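You operate a simulated robot arm through the tools that you are given. There is no shell and no other tool.

Carry out the task below with a simulated two-armed robot. There is one attempt and no reset: what you move stays moved.

TASK
Swap the transit cap for the vent cap on the vent neck.
Fine: lay the transit cap on the end shelf and screw the vent cap tight.

The check looks at the end state, three seconds after you hand in, the way a careful person would. Anything else that was tipped, shoved, dropped, spilled or broken makes it a failure. A push-on lid holds only when it is set on centred and level and pressed home; a screw cap is set on level and turned clockwise until tight.

THE ROBOT
Two 7-joint arms with fingered hands on one trunk that stands fixed in place. Base frame: the origin is at the foot of the trunk, x ahead of it, y to its left, z up; the work surface is at about z = 620. Lengths are in mm, angles in rad, forces in N, time in s.
The left shoulder is at [70, 132, 1092], the right one opposite. With the tool pointing down near the work surface each hand reaches from about 100 to 560 mm from the base axis, measured 20 degrees to its own side. Payload 2.3 kg a hand.
The TCP of each hand is the grasp point between the finger pads, 25 mm short of the fingertips. In the tool frame z runs along the fingers and y along their closing line. Largest opening 88 mm; the body of the gripper starts 29 mm behind the TCP. The gripper is a hand of 3 fingers: y runs from the thumb to the fingers, the wrist lies at [-13, -97, -162] in the tool frame, and closing takes about 1.5 s.
Orientation is that of the tool frame in the base frame, as a unit quaternion [x, y, z, w]. With the fingers straight down and the wrist toward the robot, the tool's x, y and z point along [0, 1, 0], [1, 0, 0] and [0, 0, -1] of the base frame.

THE INTERFACE
- The arms move only by the tool servo_tool. It takes "left_series", "right_series" or both (then of equal length, played together; a hand with none holds still); each is a list of rows, each an object of numbers (a shift or turn left out is 0, a gripper value left out holds the last): "x", "y", "z": the shift along the tool's x, y, z in mm; "wx", "wy", "wz": the turn, a rotation vector about the tool's x, y, z in rad; "claw": the closure, from 0 (fully open) to 1 (shut). In form: [{"x": .., "y": .., "z": .., "wx": .., "wy": .., "wz": .., "claw": ..}, ...]. A call has 1 to 20 rows; each row shifts and turns the commanded pose from where the row before left it, along the tool's axes as they then stand. Rows are played at 5 a second. More than 50 mm and 0.15 rad between two rows, or a gripper value outside its range, and nothing of the call is played. Where a pose cannot be reached the arm comes as near as it can. A force on the tool above 40 N (or 10 N above the force at the start of the call, whichever is more), or a blocked arm, ends the call early, and 0.2 s more pass. Each finger travels about 108 mm/s and halts on what it meets, pressing with about 29 N; the grip force reading is that of the motor and also rises with nothing between the fingers. The clock runs only during rows and for 0.2 s after the last one: add rows that do not move to give the fingers time. The reply holds the time, the measured pose of the TCP, the force on the tool along the base axes, the opening and the grip force, in the units named above and with some noise, with the torque about the TCP (base axes, N m) and any sound that the robot's microphone picked up, and new pictures: "show" is both (left out), scene, wrist or none (wrist: the cameras of the hands that moved).
- Cameras (640 x 400 px; columns grow to the right, rows downward): "scene" is now at [119, 38.1, 1398.4]; the picture's right is [0.53, -0.84, 0.00], its down [-0.64, -0.41, -0.65] and it looks along [0.55, 0.35, -0.76] (base axes); focal length 222 px, centre (320, 200). "left" rides on the left gripper at [-58, -85, -99] in its tool frame; the picture's right is [-0.67, -0.35, 0.66], its down [0.69, -0.63, 0.37] and it looks along [0.29, 0.69, 0.66] (tool axes); focal length 261 px, centre (320, 200). "right" rides on the right gripper at [58, -85, -99] in its tool frame; the picture's right is [-0.67, 0.35, -0.66], its down [-0.69, -0.63, 0.37] and it looks along [-0.29, 0.69, 0.66] (tool axes); focal length 261 px, centre (320, 200). There is no depth. A picture from a camera that has moved, and an enlarged one, comes with that camera's place and axes in the base frame and with its lens. The place of the scene camera against the robot may be out by one fixed shift of up to 12 mm in any direction.
- lift_body(by): slides the trunk up (or, below 0, down) by that many mm; the arms and the scene camera ride with it, the base frame stays. It gives what a move gives, with no picture.
- set_grasp(shape, hand): the hand has 3 fingers and takes this shape, open, in about a second: jaw (thumb against the fingers, like two jaws); tri (thumb and two fingers); tip (a fingertip pinch); poke (one finger out to press); point (the index stretched); flat (the hand flat); cup (the hand cupped); fist (a fist). The gripper value then closes the fingers along that shape, each until it touches; the sizes above hold for jaw. It gives what a move gives, with no picture.
- turn_head(pan, tilt): turns the head with the scene camera to pan (to the left, within 1.501 rad either way) and tilt (down, from -0.506 to 1.204), counted from straight ahead of the robot. It gives what a move gives, and a new picture of the scene camera.
- zoom(camera, box): a new picture of the part [left, top, right, bottom] of that camera's present view, enlarged. It takes no simulated time.
- job_done(): hands the job in; it is judged then, once.

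Places have to be worked out from the pictures, the camera data and where the tool is seen. Open the grippers and draw the arms clear of the work before you hand the job in, unless the task says otherwise.

The tools are called after ">>>" as a command line: name --argument value ..., lists and objects as JSON in quotes. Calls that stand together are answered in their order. servo_tool: Moves the arms, as the interface text tells. Its arguments: {"type":"object","properties":{"left_series":{"type":"array","items":{"type":"object","properties":{"x":{"type":"number"},"y":{"type":"number"},"z":{"type":"number"},"wx":{"type":"number"},"wy":{"type":"number"},"wz":{"type":"number"},"claw":{"type":"number"}}}},"right_series":{"type":"array","items":{"type":"object","properties":{"x":{"type":"number"},"y":{"type":"number"},"z":{"type":"number"},"wx":{"type":"number"},"wy":{"type":"number"},"wz":{"type":"number"},"claw":{"type":"number"}}}},"show":{"type":"string","enum":["both","scene","wrist","none"]}},"required":[]} The other tools are called the same way: lift_body (by) slides the trunk up or down; set_grasp (shape, hand) gives the hand a shape; turn_head (pan, tilt) turns the head that bears the scene camera; zoom (camera, box) takes an enlarged picture of a part of a camera's view; job_done () hands the job in.

At the start:

```text
clock: 0.0
left_eef_pos: [314.6, 326.7, 1142.5]
left_tcp_rot: [0.707, 0.707, 0.0, 0.001]
left_force: [0.9, 0.5, 0.3]
left_ft_torque: [0.0, 0.01, 0.02]
left_opening: 87.5
left_grip_force: 0.1
left_shape: jaw
right_eef_pos: [323.0, 54.6, 1224.2]
right_tcp_rot: [0.708, 0.706, 0.0, -0.001]
right_force: [-0.6, -0.1, 0.7]
right_ft_torque: [0.02, -0.03, 0.01]
right_opening: 87.7
right_grip_force: 0.1
right_shape: jaw
trunk travel left (down, up): [-650.0, 190.0]
head pan, tilt: [0.565, 0.864]
```

scene: 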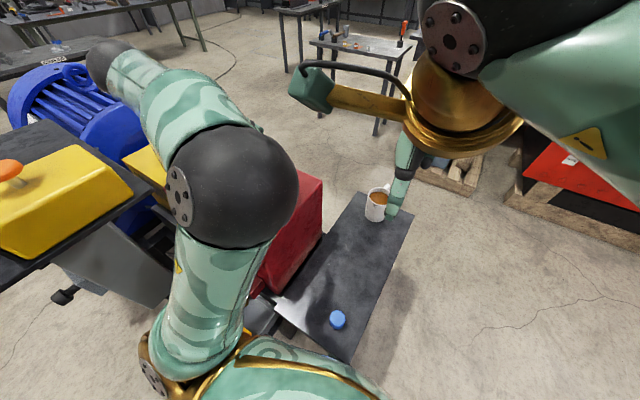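
right: 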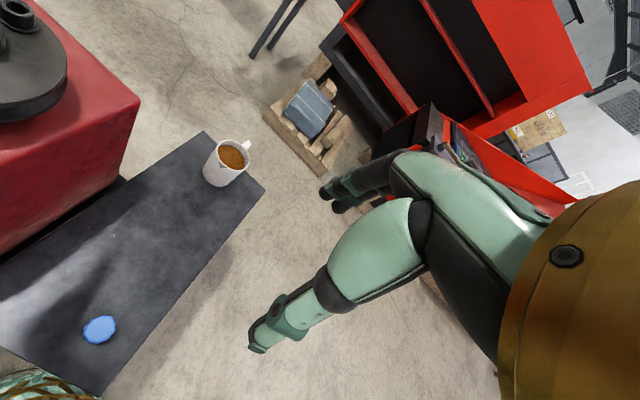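
left: 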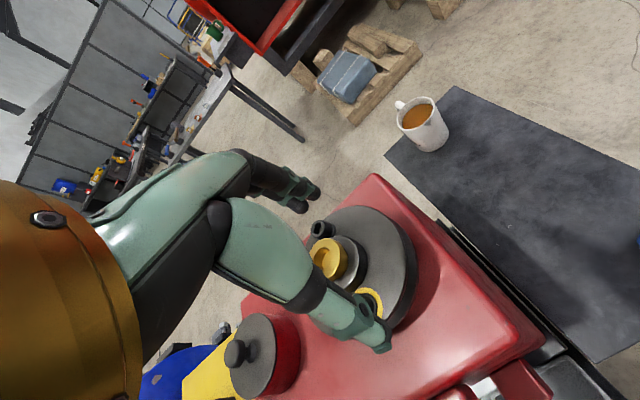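

The left wrist view shows a red housing with a round cover and a yellow cap, and the shelf carries a blue cap and a mug. I'll enlarge these areas to tell the parts apart.

>>> zoom --camera "left" --box '[220, 160, 460, 400]'

>>> zoom --camera "right" --box '[0, 100, 300, 400]'

>>> zoom --camera "scene" --box '[240, 160, 440, 370]'

```text
1.67 times, centred on (340, 280) of left
camera zoom: at [228.6, 270.9, 1241.4], right [-0.35, -0.67, -0.66], down [-0.63, 0.69, -0.37], along [0.69, 0.28, -0.66], focal length 434 px, centre (287, 67)
```

zoom: 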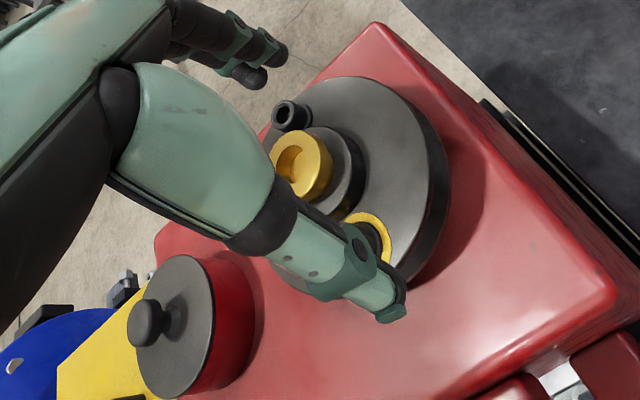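

```text
1.33 times, centred on (150, 250) of right
camera zoom: at [238.9, 112.4, 1324.0], right [0.35, -0.67, 0.65], down [-0.63, -0.68, -0.37], along [0.69, -0.29, -0.66], focal length 348 px, centre (547, 133)
```

zoom: 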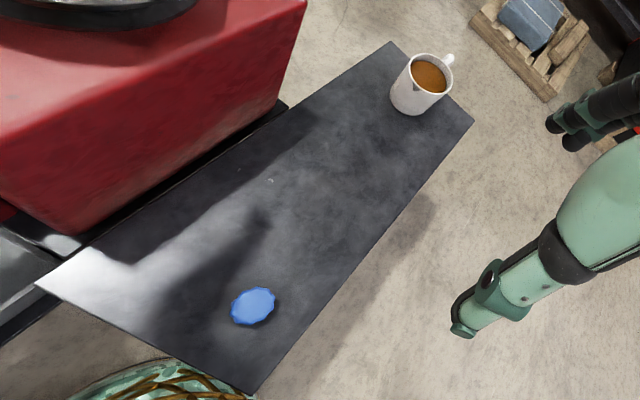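

```text
1.90 times, centred on (340, 265) of scene
camera zoom: at [119.0, 38.1, 1398.4], right [0.53, -0.84, 0.0], down [-0.64, -0.41, -0.65], along [0.55, 0.35, -0.76], focal length 423 px, centre (282, 76)
```

zoom: 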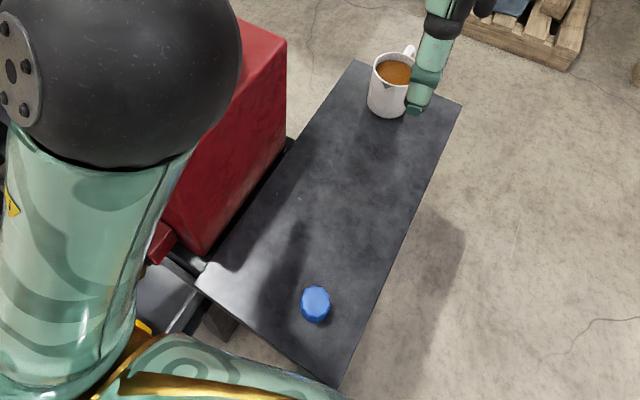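

The left arm hides the housing. I'll turn the head left and a bit up to look at the whole machine before moving anything.

>>> turn_head --pan 1.1 --tilt 0.8

>>> turn_head --pan 0.1 --tilt 0.9

```text
clock: 1.0
left_eef_pos: [312.8, 327.3, 1142.4]
left_tcp_rot: [0.708, 0.706, 0.0, 0.001]
left_force: [-0.6, 0.9, -0.2]
left_ft_torque: [0.0, 0.01, -0.03]
left_opening: 87.7
left_grip_force: 0.1
left_shape: jaw
right_eef_pos: [324.2, 54.0, 1225.9]
right_tcp_rot: [0.707, 0.707, 0.0, 0.0]
right_force: [0.5, -0.1, -0.4]
right_ft_torque: [0.02, -0.01, 0.03]
right_opening: 87.6
right_grip_force: 0.0
right_shape: jaw
trunk travel left (down, up): [-650.0, 190.0]
head pan, tilt: [1.1, 0.799]
camera scene: at [90.2, 68.4, 1403.5], right [0.89, -0.46, 0.0], down [-0.33, -0.64, -0.7], along [0.32, 0.62, -0.72], focal length 222 px, centre (320, 200)
```

scene: 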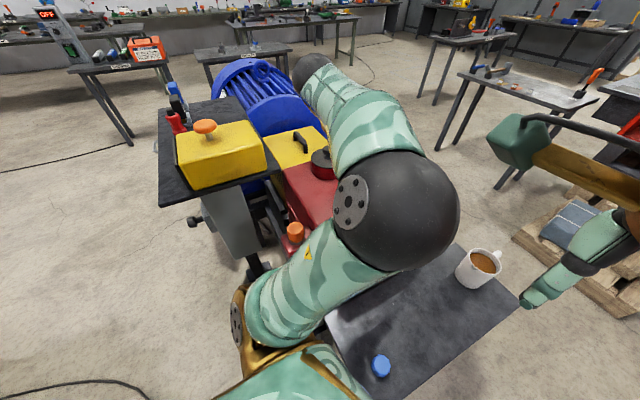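

```text
clock: 2.2
left_eef_pos: [313.8, 327.6, 1142.0]
left_tcp_rot: [0.708, 0.707, 0.0, 0.0]
left_force: [-0.3, 0.2, 0.1]
left_ft_torque: [0.02, 0.02, 0.03]
left_opening: 87.7
left_grip_force: 0.1
left_shape: jaw
right_eef_pos: [323.5, 55.0, 1223.8]
right_tcp_rot: [0.708, 0.706, -0.001, -0.001]
right_force: [-0.2, 0.2, -0.2]
right_ft_torque: [0.02, 0.04, 0.02]
right_opening: 87.3
right_grip_force: 0.1
right_shape: jaw
trunk travel left (down, up): [-650.0, 190.0]
head pan, tilt: [0.099, 0.901]
camera scene: at [128.6, 4.2, 1395.6], right [0.1, -0.99, 0.0], down [-0.78, -0.08, -0.62], along [0.62, 0.06, -0.78], focal length 222 px, centre (320, 200)
```

scene: 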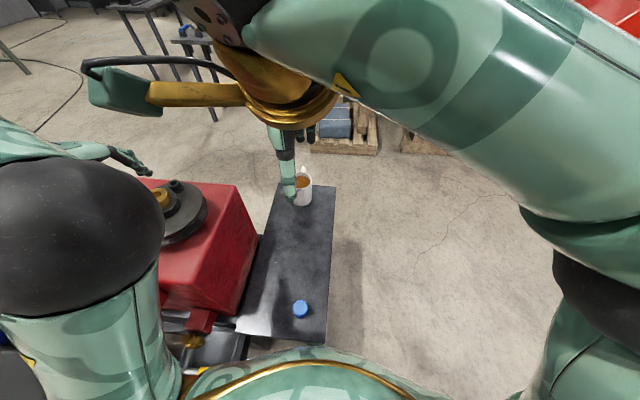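

The blue cap sits on the black shelf at about [284, 82, 630]; the housing with the yellow cap seems around [415, 410, 980]. I'll move the right arm out to the right and raise the left hand so that the cameras see the housing top.

>>> servo_tool --left_series '[{"z": -30, "x": 20}, {"z": -30, "x": 20}, {"z": -30, "x": 20}, {"z": -30, "x": 20}, {"z": 0}]' --right_series '[{"x": -45}, {"x": -45}, {"x": -45}, {"x": -45}, {"x": 0}]' --show "both"

```text
clock: 3.4
left_eef_pos: [316.6, 407.7, 1262.8]
left_tcp_rot: [0.707, 0.707, 0.0, 0.001]
left_force: [-1.0, 0.5, 0.8]
left_ft_torque: [-0.01, 0.0, -0.03]
left_opening: 87.8
left_grip_force: 0.1
left_shape: jaw
right_eef_pos: [323.6, -127.3, 1224.8]
right_tcp_rot: [0.708, 0.706, -0.001, 0.0]
right_force: [0.3, 0.4, -0.1]
right_ft_torque: [0.0, 0.01, 0.01]
right_opening: 87.5
right_grip_force: 0.1
right_shape: jaw
trunk travel left (down, up): [-650.0, 190.0]
head pan, tilt: [0.099, 0.901]
camera scene: at [128.8, 4.4, 1395.6], right [0.1, -1.0, 0.0], down [-0.78, -0.08, -0.62], along [0.62, 0.06, -0.78], focal length 222 px, centre (320, 200)
camera right: at [237.8, -69.0, 1324.8], right [0.35, -0.67, 0.66], down [-0.63, -0.68, -0.36], along [0.69, -0.29, -0.66], focal length 261 px, centre (320, 200)
camera left: at [230.8, 350.2, 1361.7], right [-0.35, -0.67, -0.65], down [-0.63, 0.68, -0.37], along [0.69, 0.28, -0.66], focal length 261 px, centre (320, 200)
```

scene: 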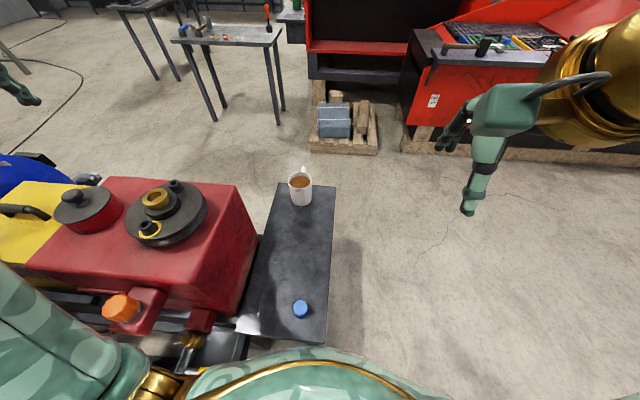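
right: 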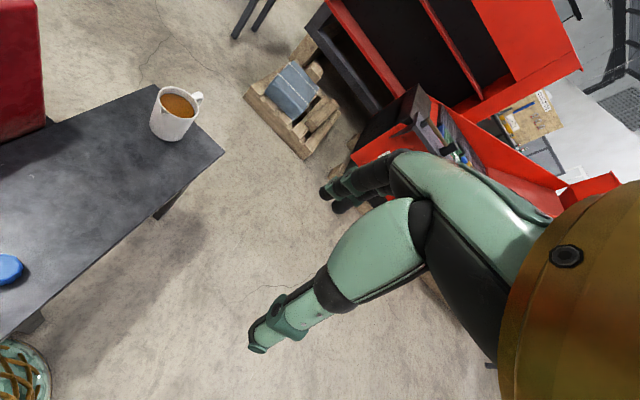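
left: 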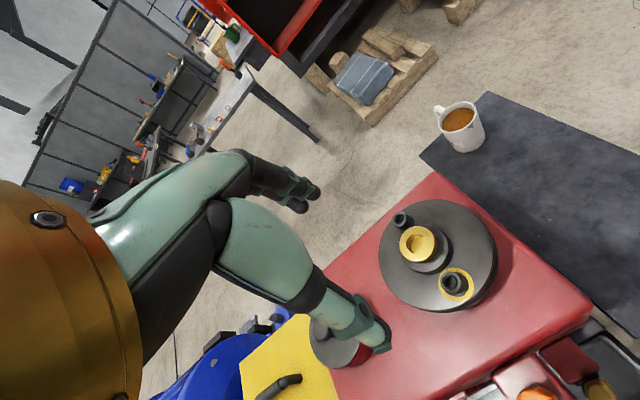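

The view is clearer now: a black disc with several fittings on the red housing, and an orange cap on a boss at the front. I'll enlarge these.

>>> zoom --camera "left" --box '[360, 180, 620, 400]'

>>> zoom --camera "scene" --box '[0, 160, 260, 370]'

>>> zoom --camera "scene" --box '[100, 270, 340, 400]'

```text
1.82 times, centred on (490, 290) of left
camera zoom: at [230.8, 350.2, 1361.7], right [-0.35, -0.67, -0.65], down [-0.63, 0.68, -0.37], along [0.69, 0.28, -0.66], focal length 474 px, centre (11, 36)
```

zoom: 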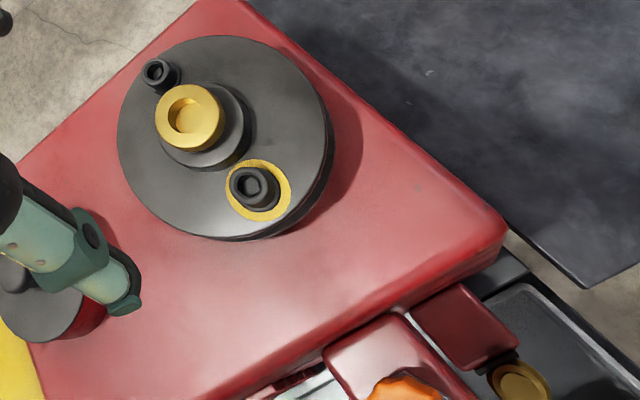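

```text
1.90 times, centred on (130, 265) of scene
camera zoom: at [128.8, 4.4, 1395.6], right [0.1, -1.0, 0.0], down [-0.78, -0.08, -0.62], along [0.62, 0.06, -0.78], focal length 423 px, centre (682, 76)
```

zoom: 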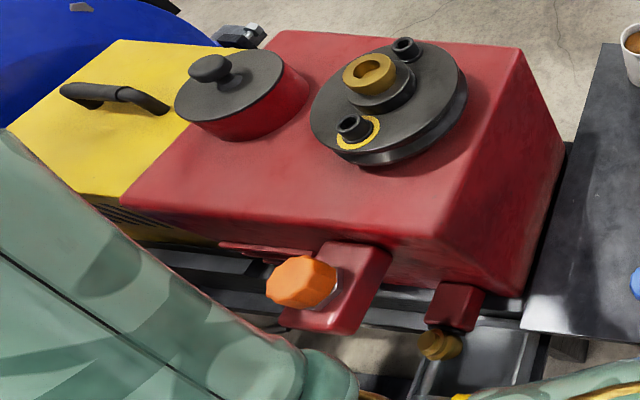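

```text
2.67 times, centred on (220, 335) of scene
camera zoom: at [128.8, 4.4, 1395.6], right [0.1, -1.0, 0.0], down [-0.78, -0.08, -0.62], along [0.62, 0.06, -0.78], focal length 592 px, centre (587, -160)
```

zoom: 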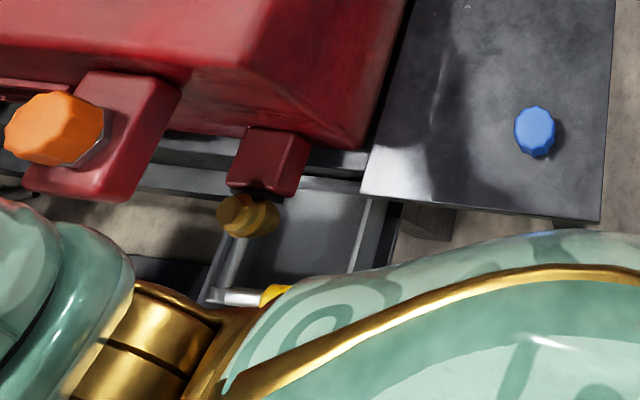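

The orange cap at about [205, 422, 900] sits on a boss in front of the red housing, so it's probably the transit cap on the vent neck. I'll zoom in on it and the blue cap.

>>> zoom --camera "scene" --box '[70, 270, 190, 345]'

>>> zoom --camera "scene" --box '[270, 285, 334, 325]'

>>> zoom --camera "left" --box '[470, 320, 630, 400]'

```text
5.33 times, centred on (130, 308) of scene
camera zoom: at [128.8, 4.4, 1395.6], right [0.1, -1.0, 0.0], down [-0.78, -0.08, -0.62], along [0.62, 0.06, -0.78], focal length 1184 px, centre (1333, -373)
```

zoom: 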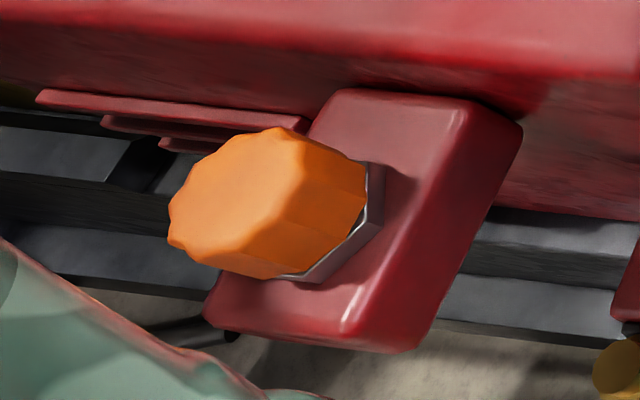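

```text
10.00 times, centred on (302, 305) of scene
camera zoom: at [128.8, 4.4, 1395.6], right [0.1, -1.0, 0.0], down [-0.78, -0.08, -0.62], along [0.62, 0.06, -0.78], focal length 2219 px, centre (500, -850)
```

zoom: 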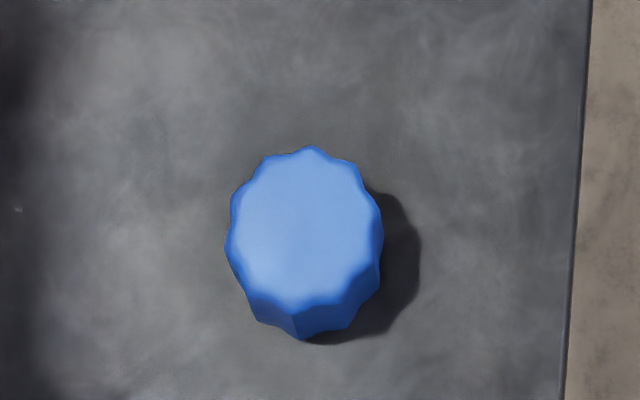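

```text
4.00 times, centred on (550, 360) of left
camera zoom: at [230.8, 350.2, 1361.7], right [-0.35, -0.67, -0.65], down [-0.63, 0.68, -0.37], along [0.69, 0.28, -0.66], focal length 1043 px, centre (-600, -440)
```

zoom: 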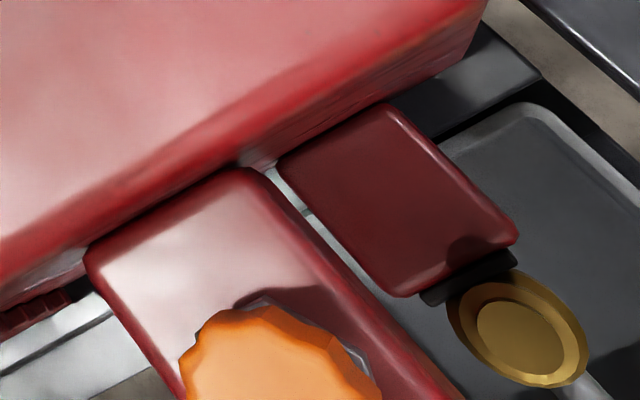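

The orange cap is a vertical, lobed screw cap on a hex neck, and the blue one is a similar lobed cap lying on the shelf. I'll bring the left hand above the orange cap and yaw it so the wrist lies toward the shoulder, then look from the wrist camera.

>>> servo_tool --left_series '[{"y": -37, "x": 5}, {"y": -37, "x": 5}, {"y": -37, "x": 5}, {"wz": -0.14}, {"wz": -0.14}, {"wz": -0.14}, {"wz": -0.14}, {"wz": -0.14}, {"wz": -0.14}, {"wz": -0.14}, {"wz": -0.14}, {"z": 30}, {"z": 30}, {"z": 30}, {"z": 0}, {"z": 0}]' --show "both"

```text
clock: 6.8
left_eef_pos: [203.2, 423.2, 1171.9]
left_tcp_rot: [0.224, 0.974, 0.0, 0.0]
left_force: [-0.9, -0.5, -0.6]
left_ft_torque: [-0.03, -0.01, 0.0]
left_opening: 87.8
left_grip_force: 0.0
left_shape: jaw
right_eef_pos: [322.6, -126.6, 1225.6]
right_tcp_rot: [0.708, 0.707, 0.0, 0.0]
right_force: [0.0, 0.1, -0.5]
right_ft_torque: [-0.02, -0.01, 0.02]
right_opening: 87.7
right_grip_force: 0.1
right_shape: jaw
trunk travel left (down, up): [-650.0, 190.0]
head pan, tilt: [0.099, 0.901]
camera scene: at [128.6, 3.9, 1395.6], right [0.1, -1.0, 0.0], down [-0.78, -0.08, -0.62], along [0.62, 0.06, -0.78], focal length 222 px, centre (320, 200)
camera left: at [218.8, 321.5, 1271.2], right [0.45, -0.61, -0.66], down [-0.89, -0.27, -0.37], along [0.05, 0.75, -0.66], focal length 261 px, centre (320, 200)
```

scene: 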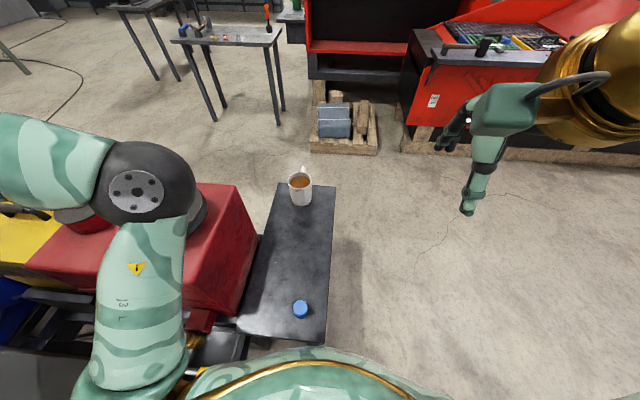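
left: 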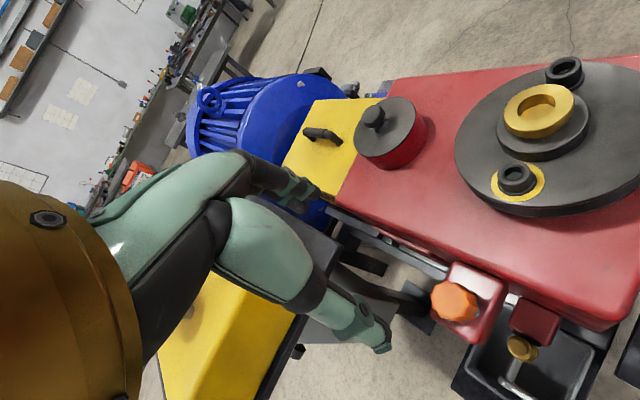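

The hand now is above the cap; from this view the cap projects to roughly [200, 427] at z≈905. Zooming in for a finer fix.

>>> zoom --camera "left" --box '[410, 250, 570, 350]'

>>> turn_head --pan 1.3 --tilt 1.0

```text
4.00 times, centred on (490, 300) of left
camera zoom: at [218.8, 321.5, 1271.2], right [0.45, -0.61, -0.66], down [-0.89, -0.27, -0.37], along [0.05, 0.75, -0.66], focal length 1043 px, centre (-360, -200)
```

zoom: 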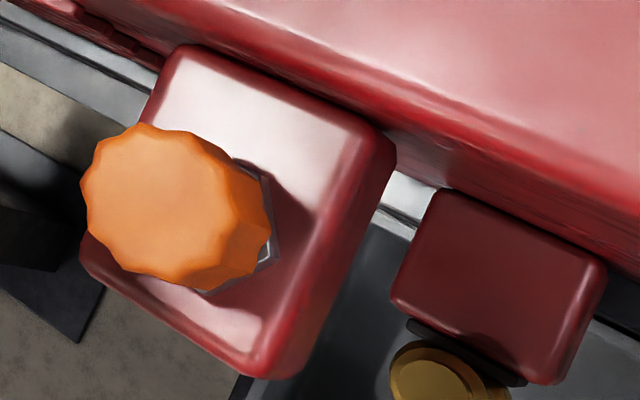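

```text
clock: 8.2
left_eef_pos: [203.9, 423.6, 1171.3]
left_tcp_rot: [0.224, 0.975, 0.0, 0.0]
left_force: [0.0, -0.8, -0.3]
left_ft_torque: [-0.01, 0.0, 0.0]
left_opening: 87.6
left_grip_force: 0.0
left_shape: jaw
right_eef_pos: [322.4, -127.0, 1225.0]
right_tcp_rot: [0.708, 0.706, 0.0, 0.0]
right_force: [0.1, -0.3, -0.1]
right_ft_torque: [-0.03, 0.01, -0.02]
right_opening: 87.5
right_grip_force: 0.0
right_shape: jaw
trunk travel left (down, up): [-650.0, 190.0]
head pan, tilt: [1.3, 1.0]
camera scene: at [72.2, 63.6, 1388.4], right [0.96, -0.27, 0.0], down [-0.23, -0.81, -0.54], along [0.14, 0.52, -0.84], focal length 222 px, centre (320, 200)
```

scene: 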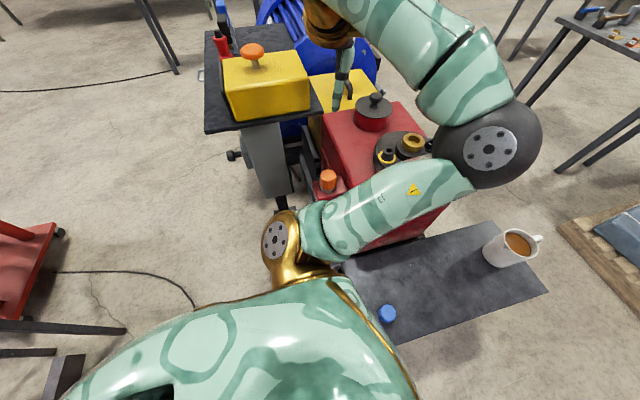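

The head view now shows the orange cap clearly on its boss, with a yellow box on a pedestal to its left to stay clear of. I'll zoom in on it.

>>> zoom --camera "scene" --box '[280, 145, 376, 205]'

>>> zoom --camera "scene" --box '[200, 20, 460, 240]'

```text
6.67 times, centred on (328, 175) of scene
camera zoom: at [72.2, 63.6, 1388.4], right [0.96, -0.27, 0.0], down [-0.23, -0.81, -0.54], along [0.14, 0.52, -0.84], focal length 1479 px, centre (267, 367)
```

zoom: 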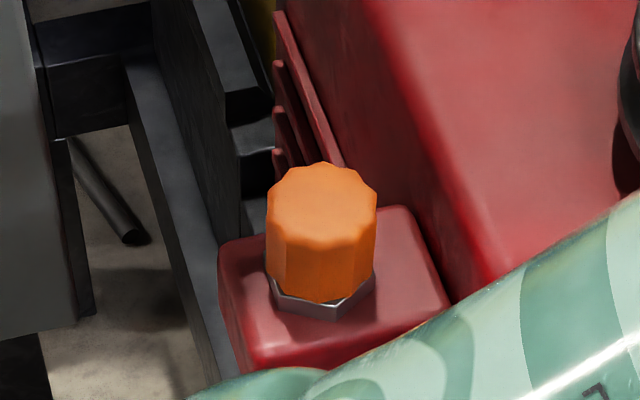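

```text
1.82 times, centred on (330, 130) of scene
camera zoom: at [72.2, 63.6, 1388.4], right [0.96, -0.27, 0.0], down [-0.23, -0.81, -0.54], along [0.14, 0.52, -0.84], focal length 404 px, centre (302, 327)
```

zoom: 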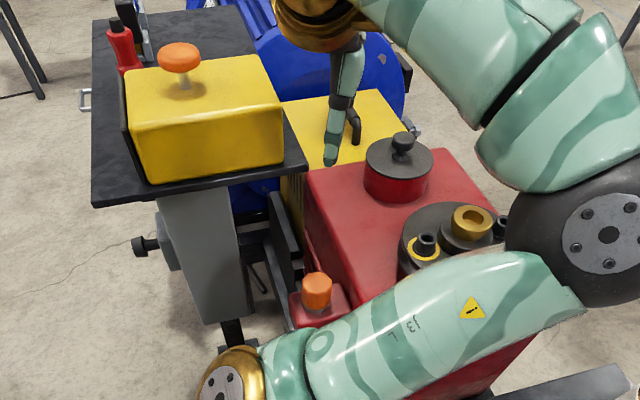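

The cap is about 46 mm wide and 35 mm tall, with its top centre at roughly [196, 432, 907]. I'll shift over it, drop to about z=1020 and check again from the wrist camera.

>>> servo_tool --left_series '[{"x": 5.5, "y": 2, "z": 20}, {"x": 5.4, "y": 2, "z": 30}, {"z": 35}, {"z": 35}, {"z": 30}, {"z": 0}, {"z": 0}]' --show "both"

>>> zoom --camera "left" --box '[320, 200, 560, 350]'

>>> zoom --camera "scene" --box '[260, 60, 420, 220]'

```text
clock: 9.8
left_eef_pos: [193.4, 430.7, 1023.2]
left_tcp_rot: [0.225, 0.974, 0.001, -0.001]
left_force: [-0.5, -0.4, 0.2]
left_ft_torque: [0.0, 0.06, 0.0]
left_opening: 87.7
left_grip_force: 0.1
left_shape: jaw
right_eef_pos: [322.1, -128.1, 1224.1]
right_tcp_rot: [0.707, 0.707, -0.001, -0.002]
right_force: [0.4, -0.3, 0.3]
right_ft_torque: [0.03, -0.01, -0.02]
right_opening: 87.4
right_grip_force: 0.0
right_shape: jaw
trunk travel left (down, up): [-650.0, 190.0]
head pan, tilt: [1.3, 1.0]
camera scene: at [72.1, 63.6, 1388.4], right [0.96, -0.27, 0.0], down [-0.23, -0.81, -0.54], along [0.14, 0.52, -0.84], focal length 222 px, centre (320, 200)
camera left: at [209.9, 330.1, 1122.7], right [0.45, -0.61, -0.66], down [-0.89, -0.27, -0.37], along [0.05, 0.75, -0.66], focal length 261 px, centre (320, 200)
```

scene: 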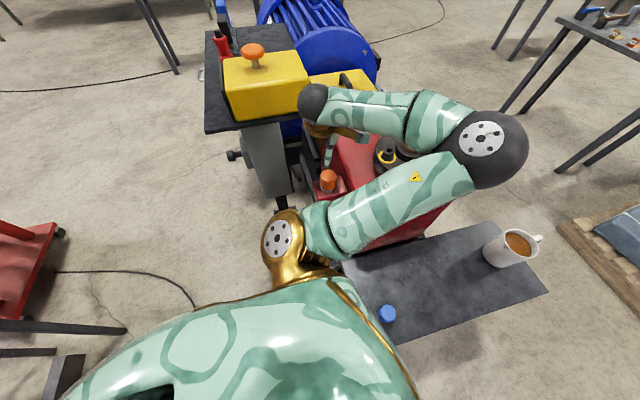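
left: 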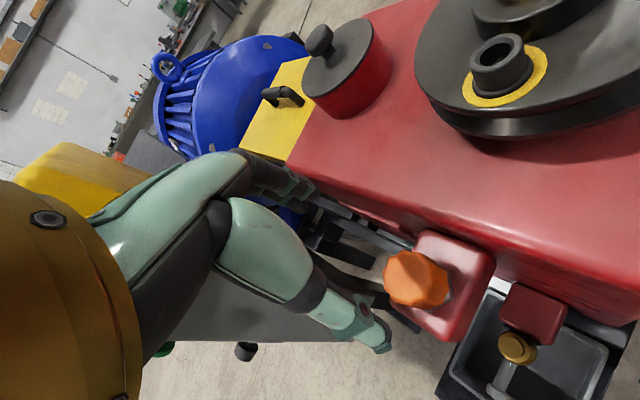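

```text
2.67 times, centred on (440, 275) of left
camera zoom: at [209.9, 330.1, 1122.7], right [0.45, -0.61, -0.66], down [-0.89, -0.27, -0.37], along [0.05, 0.75, -0.66], focal length 695 px, centre (0, 0)
```

zoom: 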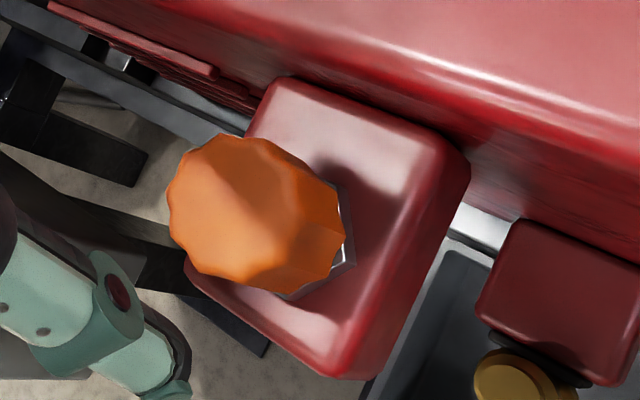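

```text
2.50 times, centred on (340, 140) of scene
camera zoom: at [72.1, 63.6, 1388.4], right [0.96, -0.27, 0.0], down [-0.23, -0.81, -0.54], along [0.14, 0.52, -0.84], focal length 555 px, centre (270, 350)
```

zoom: 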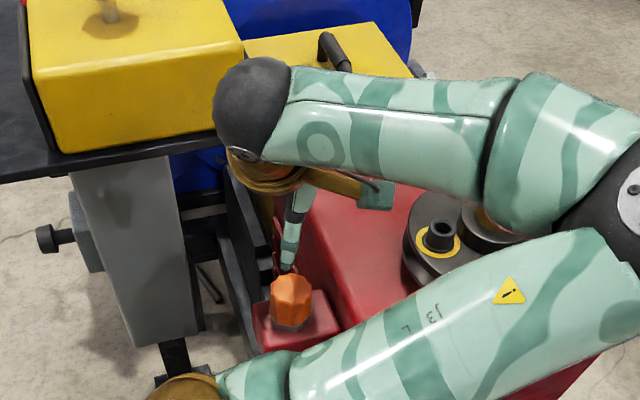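

Two wrist views agree on a cap axis near [196, 433] with its top at about 900–907, and the housing wall is at x≈243. I'll narrow the fingers to about 70 mm, centre over the cap and come down to just above it to check again.

>>> servo_tool --left_series '[{"x": -1.8, "y": 2.3, "claw": 0.2}, {"z": 25}, {"z": 25}, {"z": 20}, {"z": 0}, {"z": 0}]' --show "both"

>>> zoom --camera "left" --box '[240, 180, 480, 370]'

>>> zoom --camera "scene" --box '[280, 100, 400, 220]'

```text
clock: 11.2
left_eef_pos: [198.1, 432.3, 951.4]
left_tcp_rot: [0.224, 0.975, -0.001, -0.001]
left_force: [-0.2, -1.2, 0.3]
left_ft_torque: [0.0, 0.02, 0.0]
left_opening: 70.4
left_grip_force: 0.1
left_shape: jaw
right_eef_pos: [322.5, -127.6, 1224.3]
right_tcp_rot: [0.708, 0.706, 0.0, 0.0]
right_force: [-0.1, -0.2, 0.3]
right_ft_torque: [0.02, -0.04, 0.0]
right_opening: 87.4
right_grip_force: 0.1
right_shape: jaw
trunk travel left (down, up): [-650.0, 190.0]
head pan, tilt: [1.3, 1.0]
camera scene: at [72.1, 63.6, 1388.4], right [0.96, -0.27, 0.0], down [-0.23, -0.81, -0.54], along [0.14, 0.52, -0.84], focal length 222 px, centre (320, 200)
camera left: at [213.1, 332.2, 1051.7], right [0.45, -0.61, -0.66], down [-0.89, -0.27, -0.37], along [0.05, 0.75, -0.66], focal length 261 px, centre (320, 200)
```

scene: 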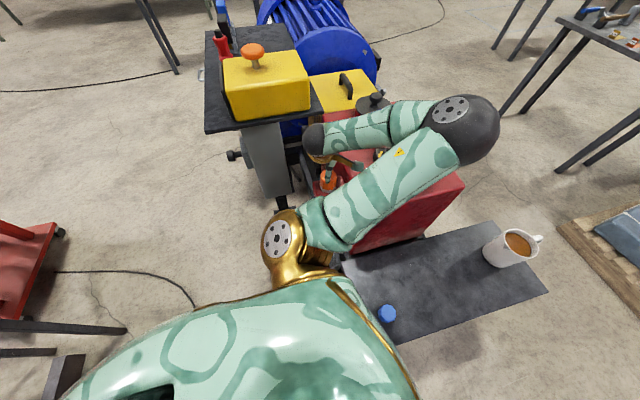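
left: 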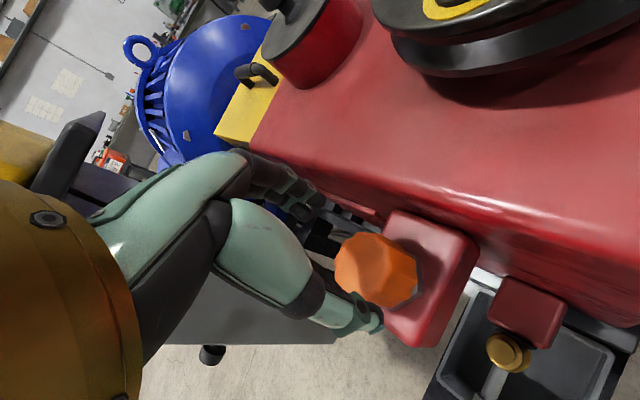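

```text
2.11 times, centred on (360, 275) of left
camera zoom: at [213.1, 332.2, 1051.7], right [0.45, -0.61, -0.66], down [-0.89, -0.27, -0.37], along [0.05, 0.75, -0.66], focal length 549 px, centre (236, 42)
```

zoom: 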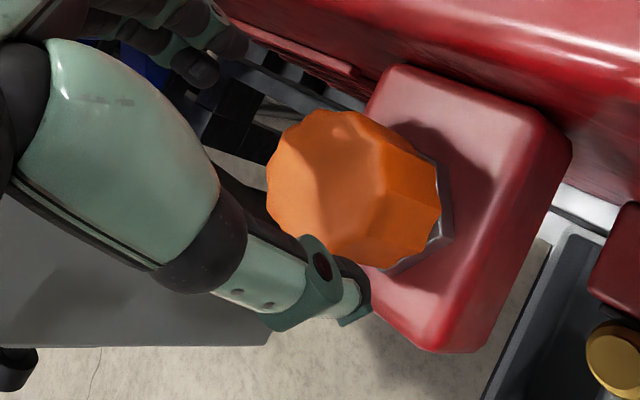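

```text
3.33 times, centred on (340, 160) of scene
camera zoom: at [72.1, 63.6, 1388.4], right [0.96, -0.27, 0.0], down [-0.23, -0.81, -0.54], along [0.14, 0.52, -0.84], focal length 740 px, centre (253, 333)
```

zoom: 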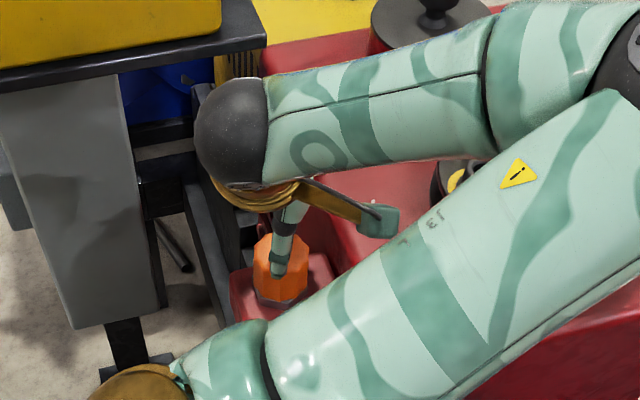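

The cap lies between the fingers as predicted, offset by about 2 mm or less. I'll descend straight down to TCP z≈900, watching the force.

>>> servo_tool --left_series '[{"z": 12}, {"z": 12}, {"z": 12}, {"z": 10}, {"z": 5}, {"z": 0}]' --show "both"

>>> zoom --camera "left" --box '[220, 150, 460, 350]'

>>> zoom --camera "scene" --box '[280, 120, 380, 220]'

```text
clock: 12.6
left_eef_pos: [197.5, 433.2, 900.7]
left_tcp_rot: [0.224, 0.975, 0.0, 0.0]
left_force: [0.8, 0.2, 0.0]
left_ft_torque: [0.0, -0.02, 0.05]
left_opening: 70.5
left_grip_force: 0.1
left_shape: jaw
right_eef_pos: [321.2, -127.2, 1224.6]
right_tcp_rot: [0.708, 0.707, 0.0, -0.001]
right_force: [-0.4, -0.5, 0.2]
right_ft_torque: [0.01, -0.01, 0.04]
right_opening: 87.8
right_grip_force: 0.0
right_shape: jaw
trunk travel left (down, up): [-650.0, 190.0]
head pan, tilt: [1.3, 1.0]
camera scene: at [72.1, 63.6, 1388.4], right [0.96, -0.27, 0.0], down [-0.23, -0.81, -0.54], along [0.14, 0.52, -0.84], focal length 222 px, centre (320, 200)
camera left: at [211.9, 332.1, 999.8], right [0.45, -0.61, -0.66], down [-0.89, -0.27, -0.37], along [0.05, 0.75, -0.66], focal length 261 px, centre (320, 200)
```

scene: 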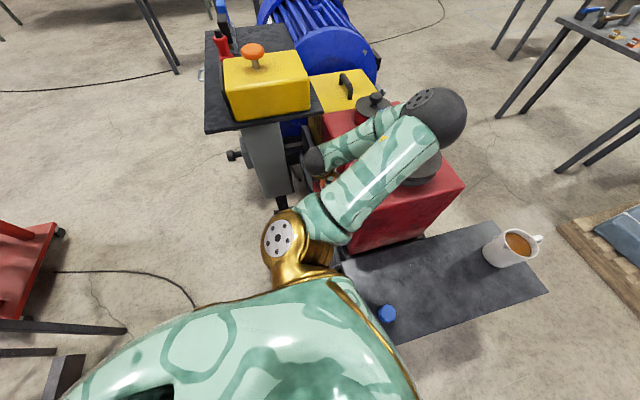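
left: 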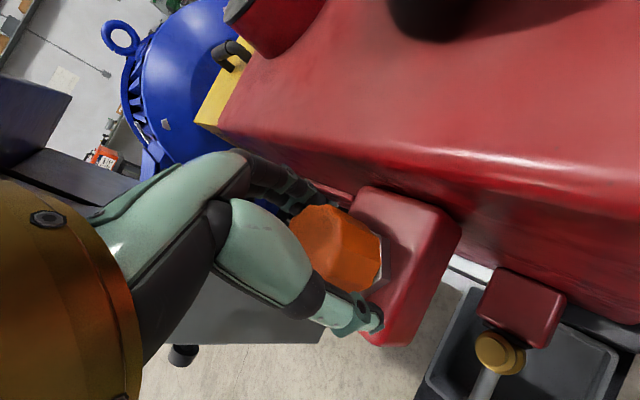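

```text
2.00 times, centred on (340, 250) of left
camera zoom: at [211.9, 332.1, 999.8], right [0.45, -0.61, -0.66], down [-0.89, -0.27, -0.37], along [0.05, 0.75, -0.66], focal length 521 px, centre (280, 100)
```

zoom: 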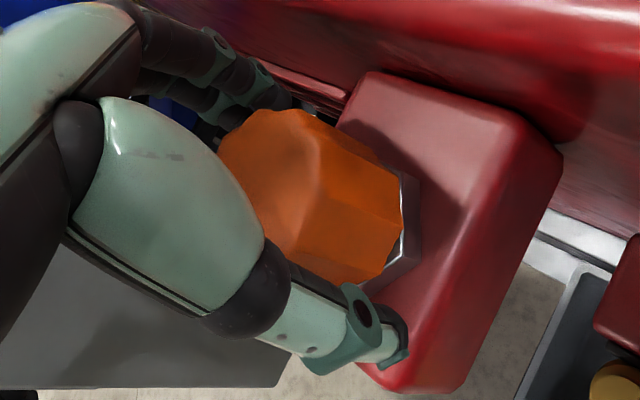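

```text
4.00 times, centred on (330, 170) of scene
camera zoom: at [72.1, 63.6, 1388.4], right [0.96, -0.27, 0.0], down [-0.23, -0.81, -0.54], along [0.14, 0.52, -0.84], focal length 888 px, centre (280, 320)
```

zoom: 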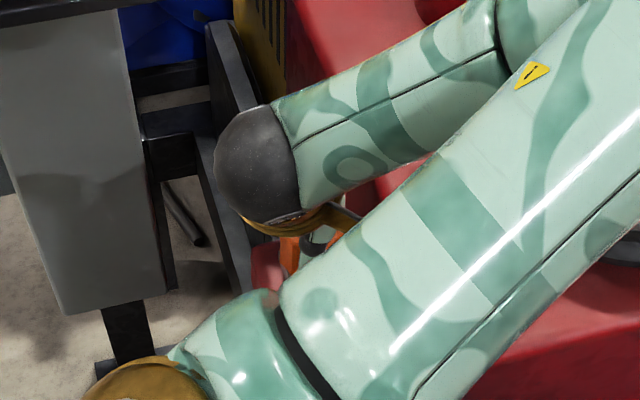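

The fingers straddle the cap with no contact force, and the arm stays well above the housing. Closing the hand on the cap.

>>> servo_tool --left_series '[{"claw": 1.0}, {}, {}, {}, {}, {}, {}, {}]' --show "wrist"

>>> zoom --camera "left" --box '[220, 150, 460, 350]'

```text
clock: 14.4
left_eef_pos: [197.9, 433.3, 901.0]
left_tcp_rot: [0.224, 0.975, 0.001, 0.0]
left_force: [-0.1, 2.4, 4.2]
left_ft_torque: [0.23, -0.07, 0.0]
left_opening: 39.2
left_grip_force: 28.7
left_shape: jaw
right_eef_pos: [320.7, -128.1, 1225.4]
right_tcp_rot: [0.708, 0.706, 0.0, 0.0]
right_force: [0.3, 0.4, -1.0]
right_ft_torque: [0.04, -0.01, -0.01]
right_opening: 87.6
right_grip_force: 0.1
right_shape: jaw
trunk travel left (down, up): [-650.0, 190.0]
head pan, tilt: [1.3, 1.0]
camera left: at [211.8, 331.9, 1000.1], right [0.45, -0.61, -0.66], down [-0.89, -0.27, -0.37], along [0.05, 0.75, -0.66], focal length 261 px, centre (320, 200)
```

left: 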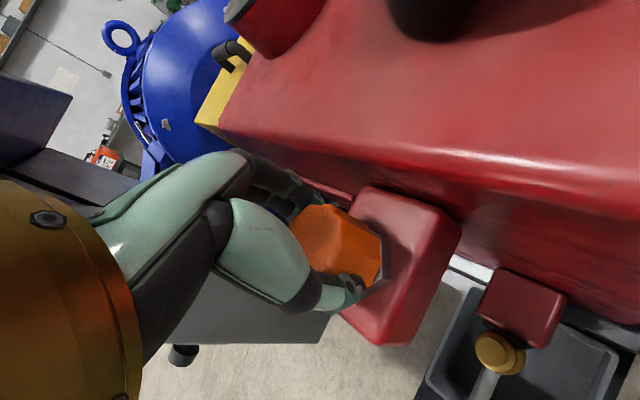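

```text
2.00 times, centred on (340, 250) of left
camera zoom: at [211.8, 331.9, 1000.1], right [0.45, -0.61, -0.66], down [-0.89, -0.27, -0.37], along [0.05, 0.75, -0.66], focal length 521 px, centre (280, 100)
```

zoom: 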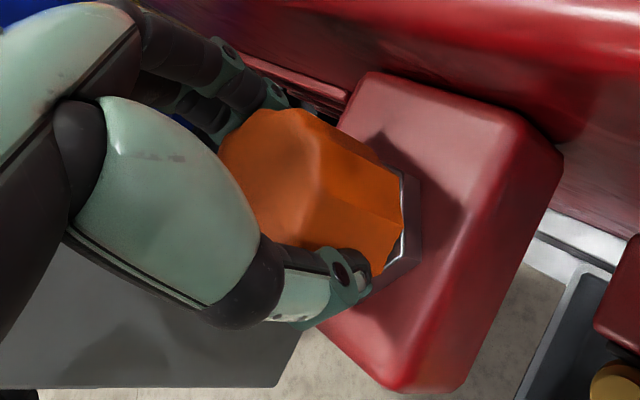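

The grip is firm at 39 mm and nearly centred (forces only a few N). Now I unscrew: counter-clockwise from above, i.e. negative wz, with a slight lift for the thread pitch.

>>> servo_tool --left_series '[{"wz": -0.1}, {"wz": -0.1}, {"wz": -0.1}, {"wz": -0.1}, {"wz": -0.1}, {"wz": -0.1}, {"wz": -0.1}, {"wz": -0.1}, {"wz": -0.1}, {"wz": -0.1}, {"wz": -0.1}, {"wz": -0.1}, {}]' --show "both"

>>> zoom --camera "left" --box '[220, 150, 460, 350]'

```text
clock: 17.2
left_eef_pos: [197.8, 435.0, 900.6]
left_tcp_rot: [-0.366, 0.931, -0.001, 0.0]
left_force: [-0.1, 8.4, 7.3]
left_ft_torque: [0.33, 0.18, -0.12]
left_opening: 38.7
left_grip_force: 28.7
left_shape: jaw
right_eef_pos: [320.9, -125.4, 1225.9]
right_tcp_rot: [0.708, 0.706, 0.0, 0.001]
right_force: [-0.7, 0.0, 0.2]
right_ft_torque: [-0.01, 0.0, 0.02]
right_opening: 88.0
right_grip_force: 0.0
right_shape: jaw
trunk travel left (down, up): [-650.0, 190.0]
head pan, tilt: [1.3, 1.0]
camera scene: at [71.3, 65.7, 1388.3], right [0.96, -0.27, 0.0], down [-0.22, -0.81, -0.54], along [0.14, 0.52, -0.84], focal length 222 px, centre (320, 200)
camera left: at [297.8, 412.4, 1000.2], right [0.73, 0.2, -0.66], down [-0.07, -0.93, -0.37], along [-0.68, 0.31, -0.66], focal length 261 px, centre (320, 200)
```

scene: 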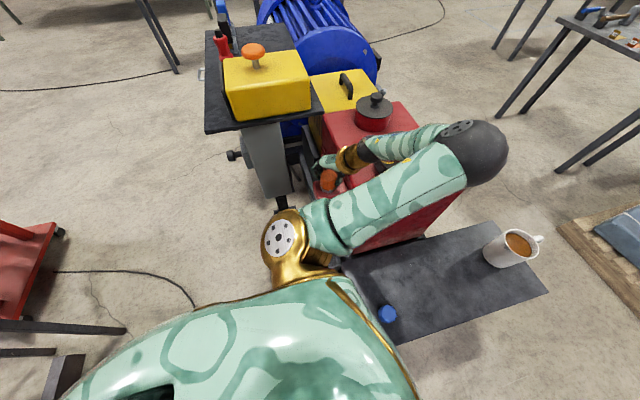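
left: 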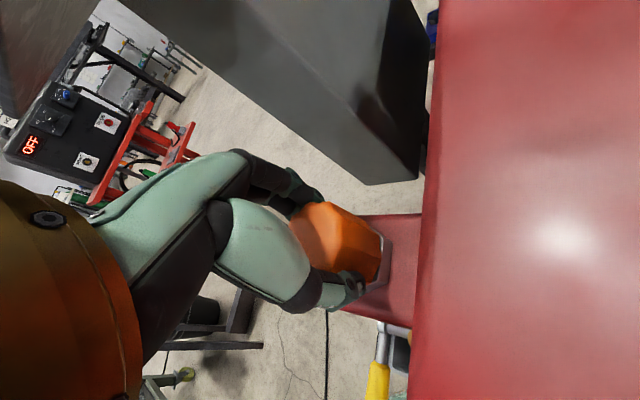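

```text
2.00 times, centred on (340, 250) of left
camera zoom: at [297.8, 412.4, 1000.2], right [0.73, 0.2, -0.66], down [-0.07, -0.93, -0.37], along [-0.68, 0.31, -0.66], focal length 521 px, centre (280, 100)
```

zoom: 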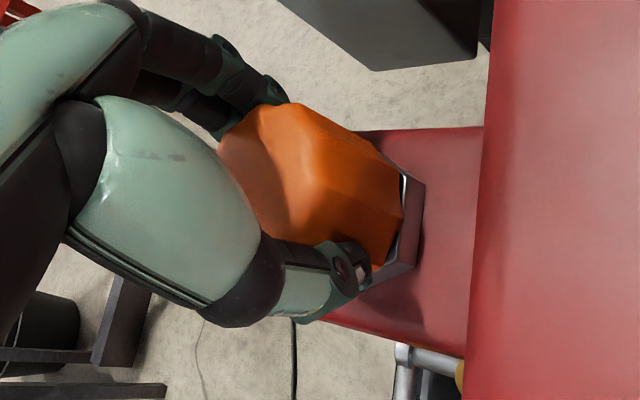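

The hand turned 1.2 rad and the forces stay small. I'll continue turning in the same direction with this grip.

>>> servo_tool --left_series '[{"wz": -0.1}, {"wz": -0.1}, {"wz": -0.1}, {"wz": -0.1}, {"wz": -0.1}, {"wz": -0.1}, {"wz": -0.1}, {"wz": -0.1}, {}]' --show "both"

>>> zoom --camera "left" --box '[220, 150, 460, 350]'

```text
clock: 19.2
left_eef_pos: [196.6, 432.6, 901.0]
left_tcp_rot: [-0.699, 0.715, 0.0, 0.0]
left_force: [0.4, 7.0, 8.5]
left_ft_torque: [0.16, 0.21, -0.12]
left_opening: 38.5
left_grip_force: 29.4
left_shape: jaw
right_eef_pos: [321.8, -127.0, 1225.7]
right_tcp_rot: [0.708, 0.707, 0.0, -0.001]
right_force: [0.0, -1.0, 0.4]
right_ft_torque: [-0.01, 0.04, 0.0]
right_opening: 87.5
right_grip_force: 0.1
right_shape: jaw
trunk travel left (down, up): [-650.0, 190.0]
head pan, tilt: [1.3, 1.0]
camera scene: at [71.3, 64.5, 1388.4], right [0.96, -0.27, 0.0], down [-0.23, -0.81, -0.54], along [0.14, 0.52, -0.84], focal length 222 px, centre (320, 200)
camera left: at [282.5, 490.4, 1000.0], right [0.36, 0.66, -0.66], down [0.61, -0.7, -0.37], along [-0.7, -0.27, -0.66], focal length 261 px, centre (320, 200)
```

scene: 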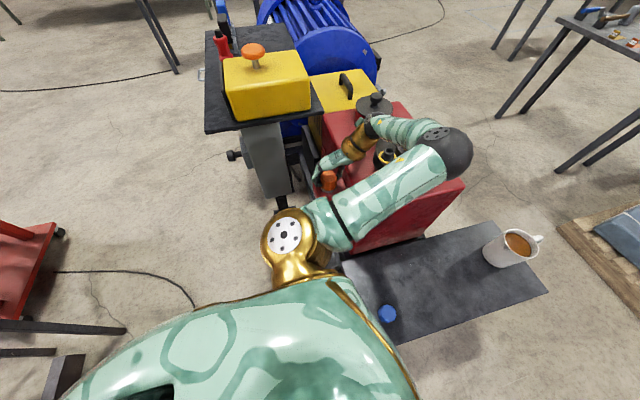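
left: 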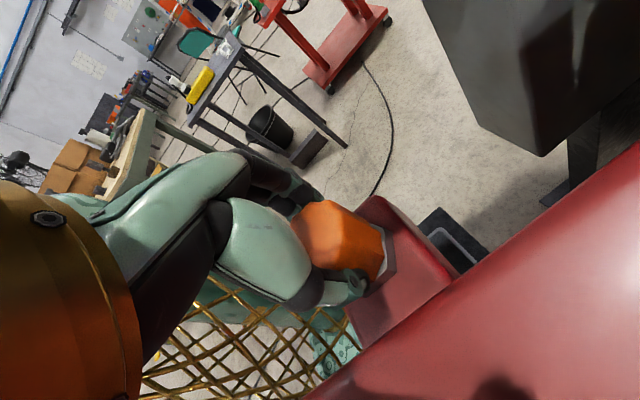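

```text
2.00 times, centred on (340, 250) of left
camera zoom: at [282.5, 490.4, 1000.0], right [0.36, 0.66, -0.66], down [0.61, -0.7, -0.37], along [-0.7, -0.27, -0.66], focal length 521 px, centre (280, 100)
```

zoom: 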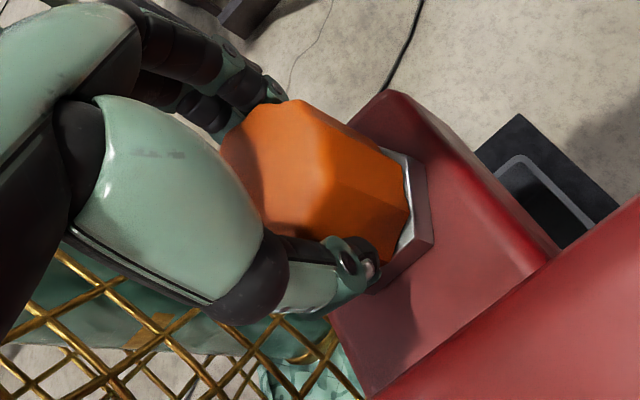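

The upward force is rising slowly, which fits a cap climbing its thread. I'll open slightly (about 57 mm, to stay clear of the wall) and turn the hand back 2 rad for the next stroke.

>>> servo_tool --left_series '[{"claw": 0.35}, {}, {}, {"wz": 0.14}, {"wz": 0.14}, {"wz": 0.14}, {"wz": 0.14}, {"wz": 0.14}, {"wz": 0.14}, {"wz": 0.14}, {"wz": 0.14}, {"wz": 0.14}, {"wz": 0.14}, {"wz": 0.14}, {"wz": 0.14}, {"wz": 0.14}, {"wz": 0.14}, {}]' --show "wrist"

>>> zoom --camera "left" --box '[220, 150, 460, 350]'

```text
clock: 23.0
left_eef_pos: [196.4, 431.8, 901.9]
left_tcp_rot: [0.205, 0.979, 0.0, -0.001]
left_force: [0.2, 0.4, 0.3]
left_ft_torque: [-0.02, 0.01, -0.03]
left_opening: 56.7
left_grip_force: 0.1
left_shape: jaw
right_eef_pos: [322.5, -127.4, 1225.4]
right_tcp_rot: [0.708, 0.706, -0.001, -0.001]
right_force: [-0.5, 0.4, 0.0]
right_ft_torque: [0.02, -0.04, -0.02]
right_opening: 87.7
right_grip_force: 0.0
right_shape: jaw
trunk travel left (down, up): [-650.0, 190.0]
head pan, tilt: [1.3, 1.0]
camera left: at [216.0, 331.8, 1000.3], right [0.47, -0.59, -0.66], down [-0.88, -0.3, -0.37], along [0.02, 0.75, -0.66], focal length 261 px, centre (320, 200)
```

left: 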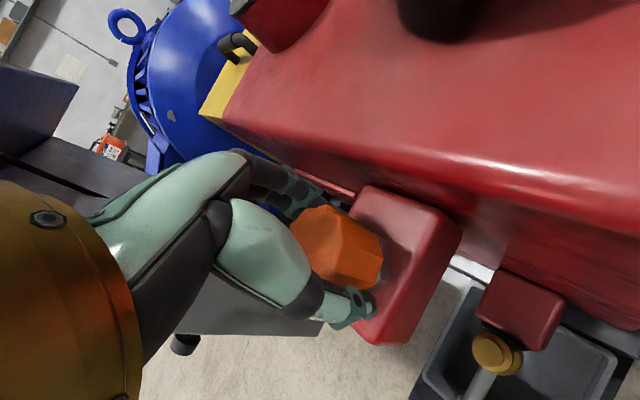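

```text
2.00 times, centred on (340, 250) of left
camera zoom: at [216.0, 331.8, 1000.3], right [0.47, -0.59, -0.66], down [-0.88, -0.3, -0.37], along [0.02, 0.75, -0.66], focal length 521 px, centre (280, 100)
```

zoom: 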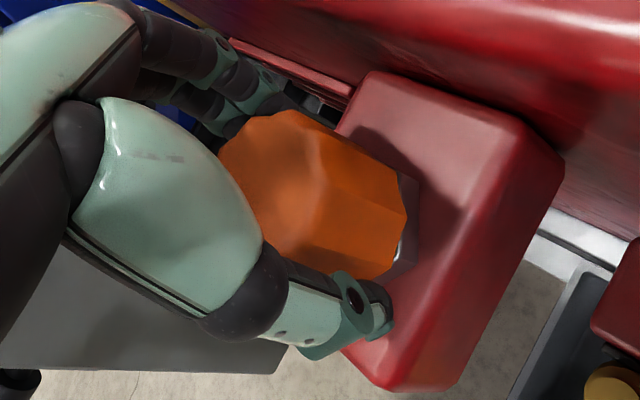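

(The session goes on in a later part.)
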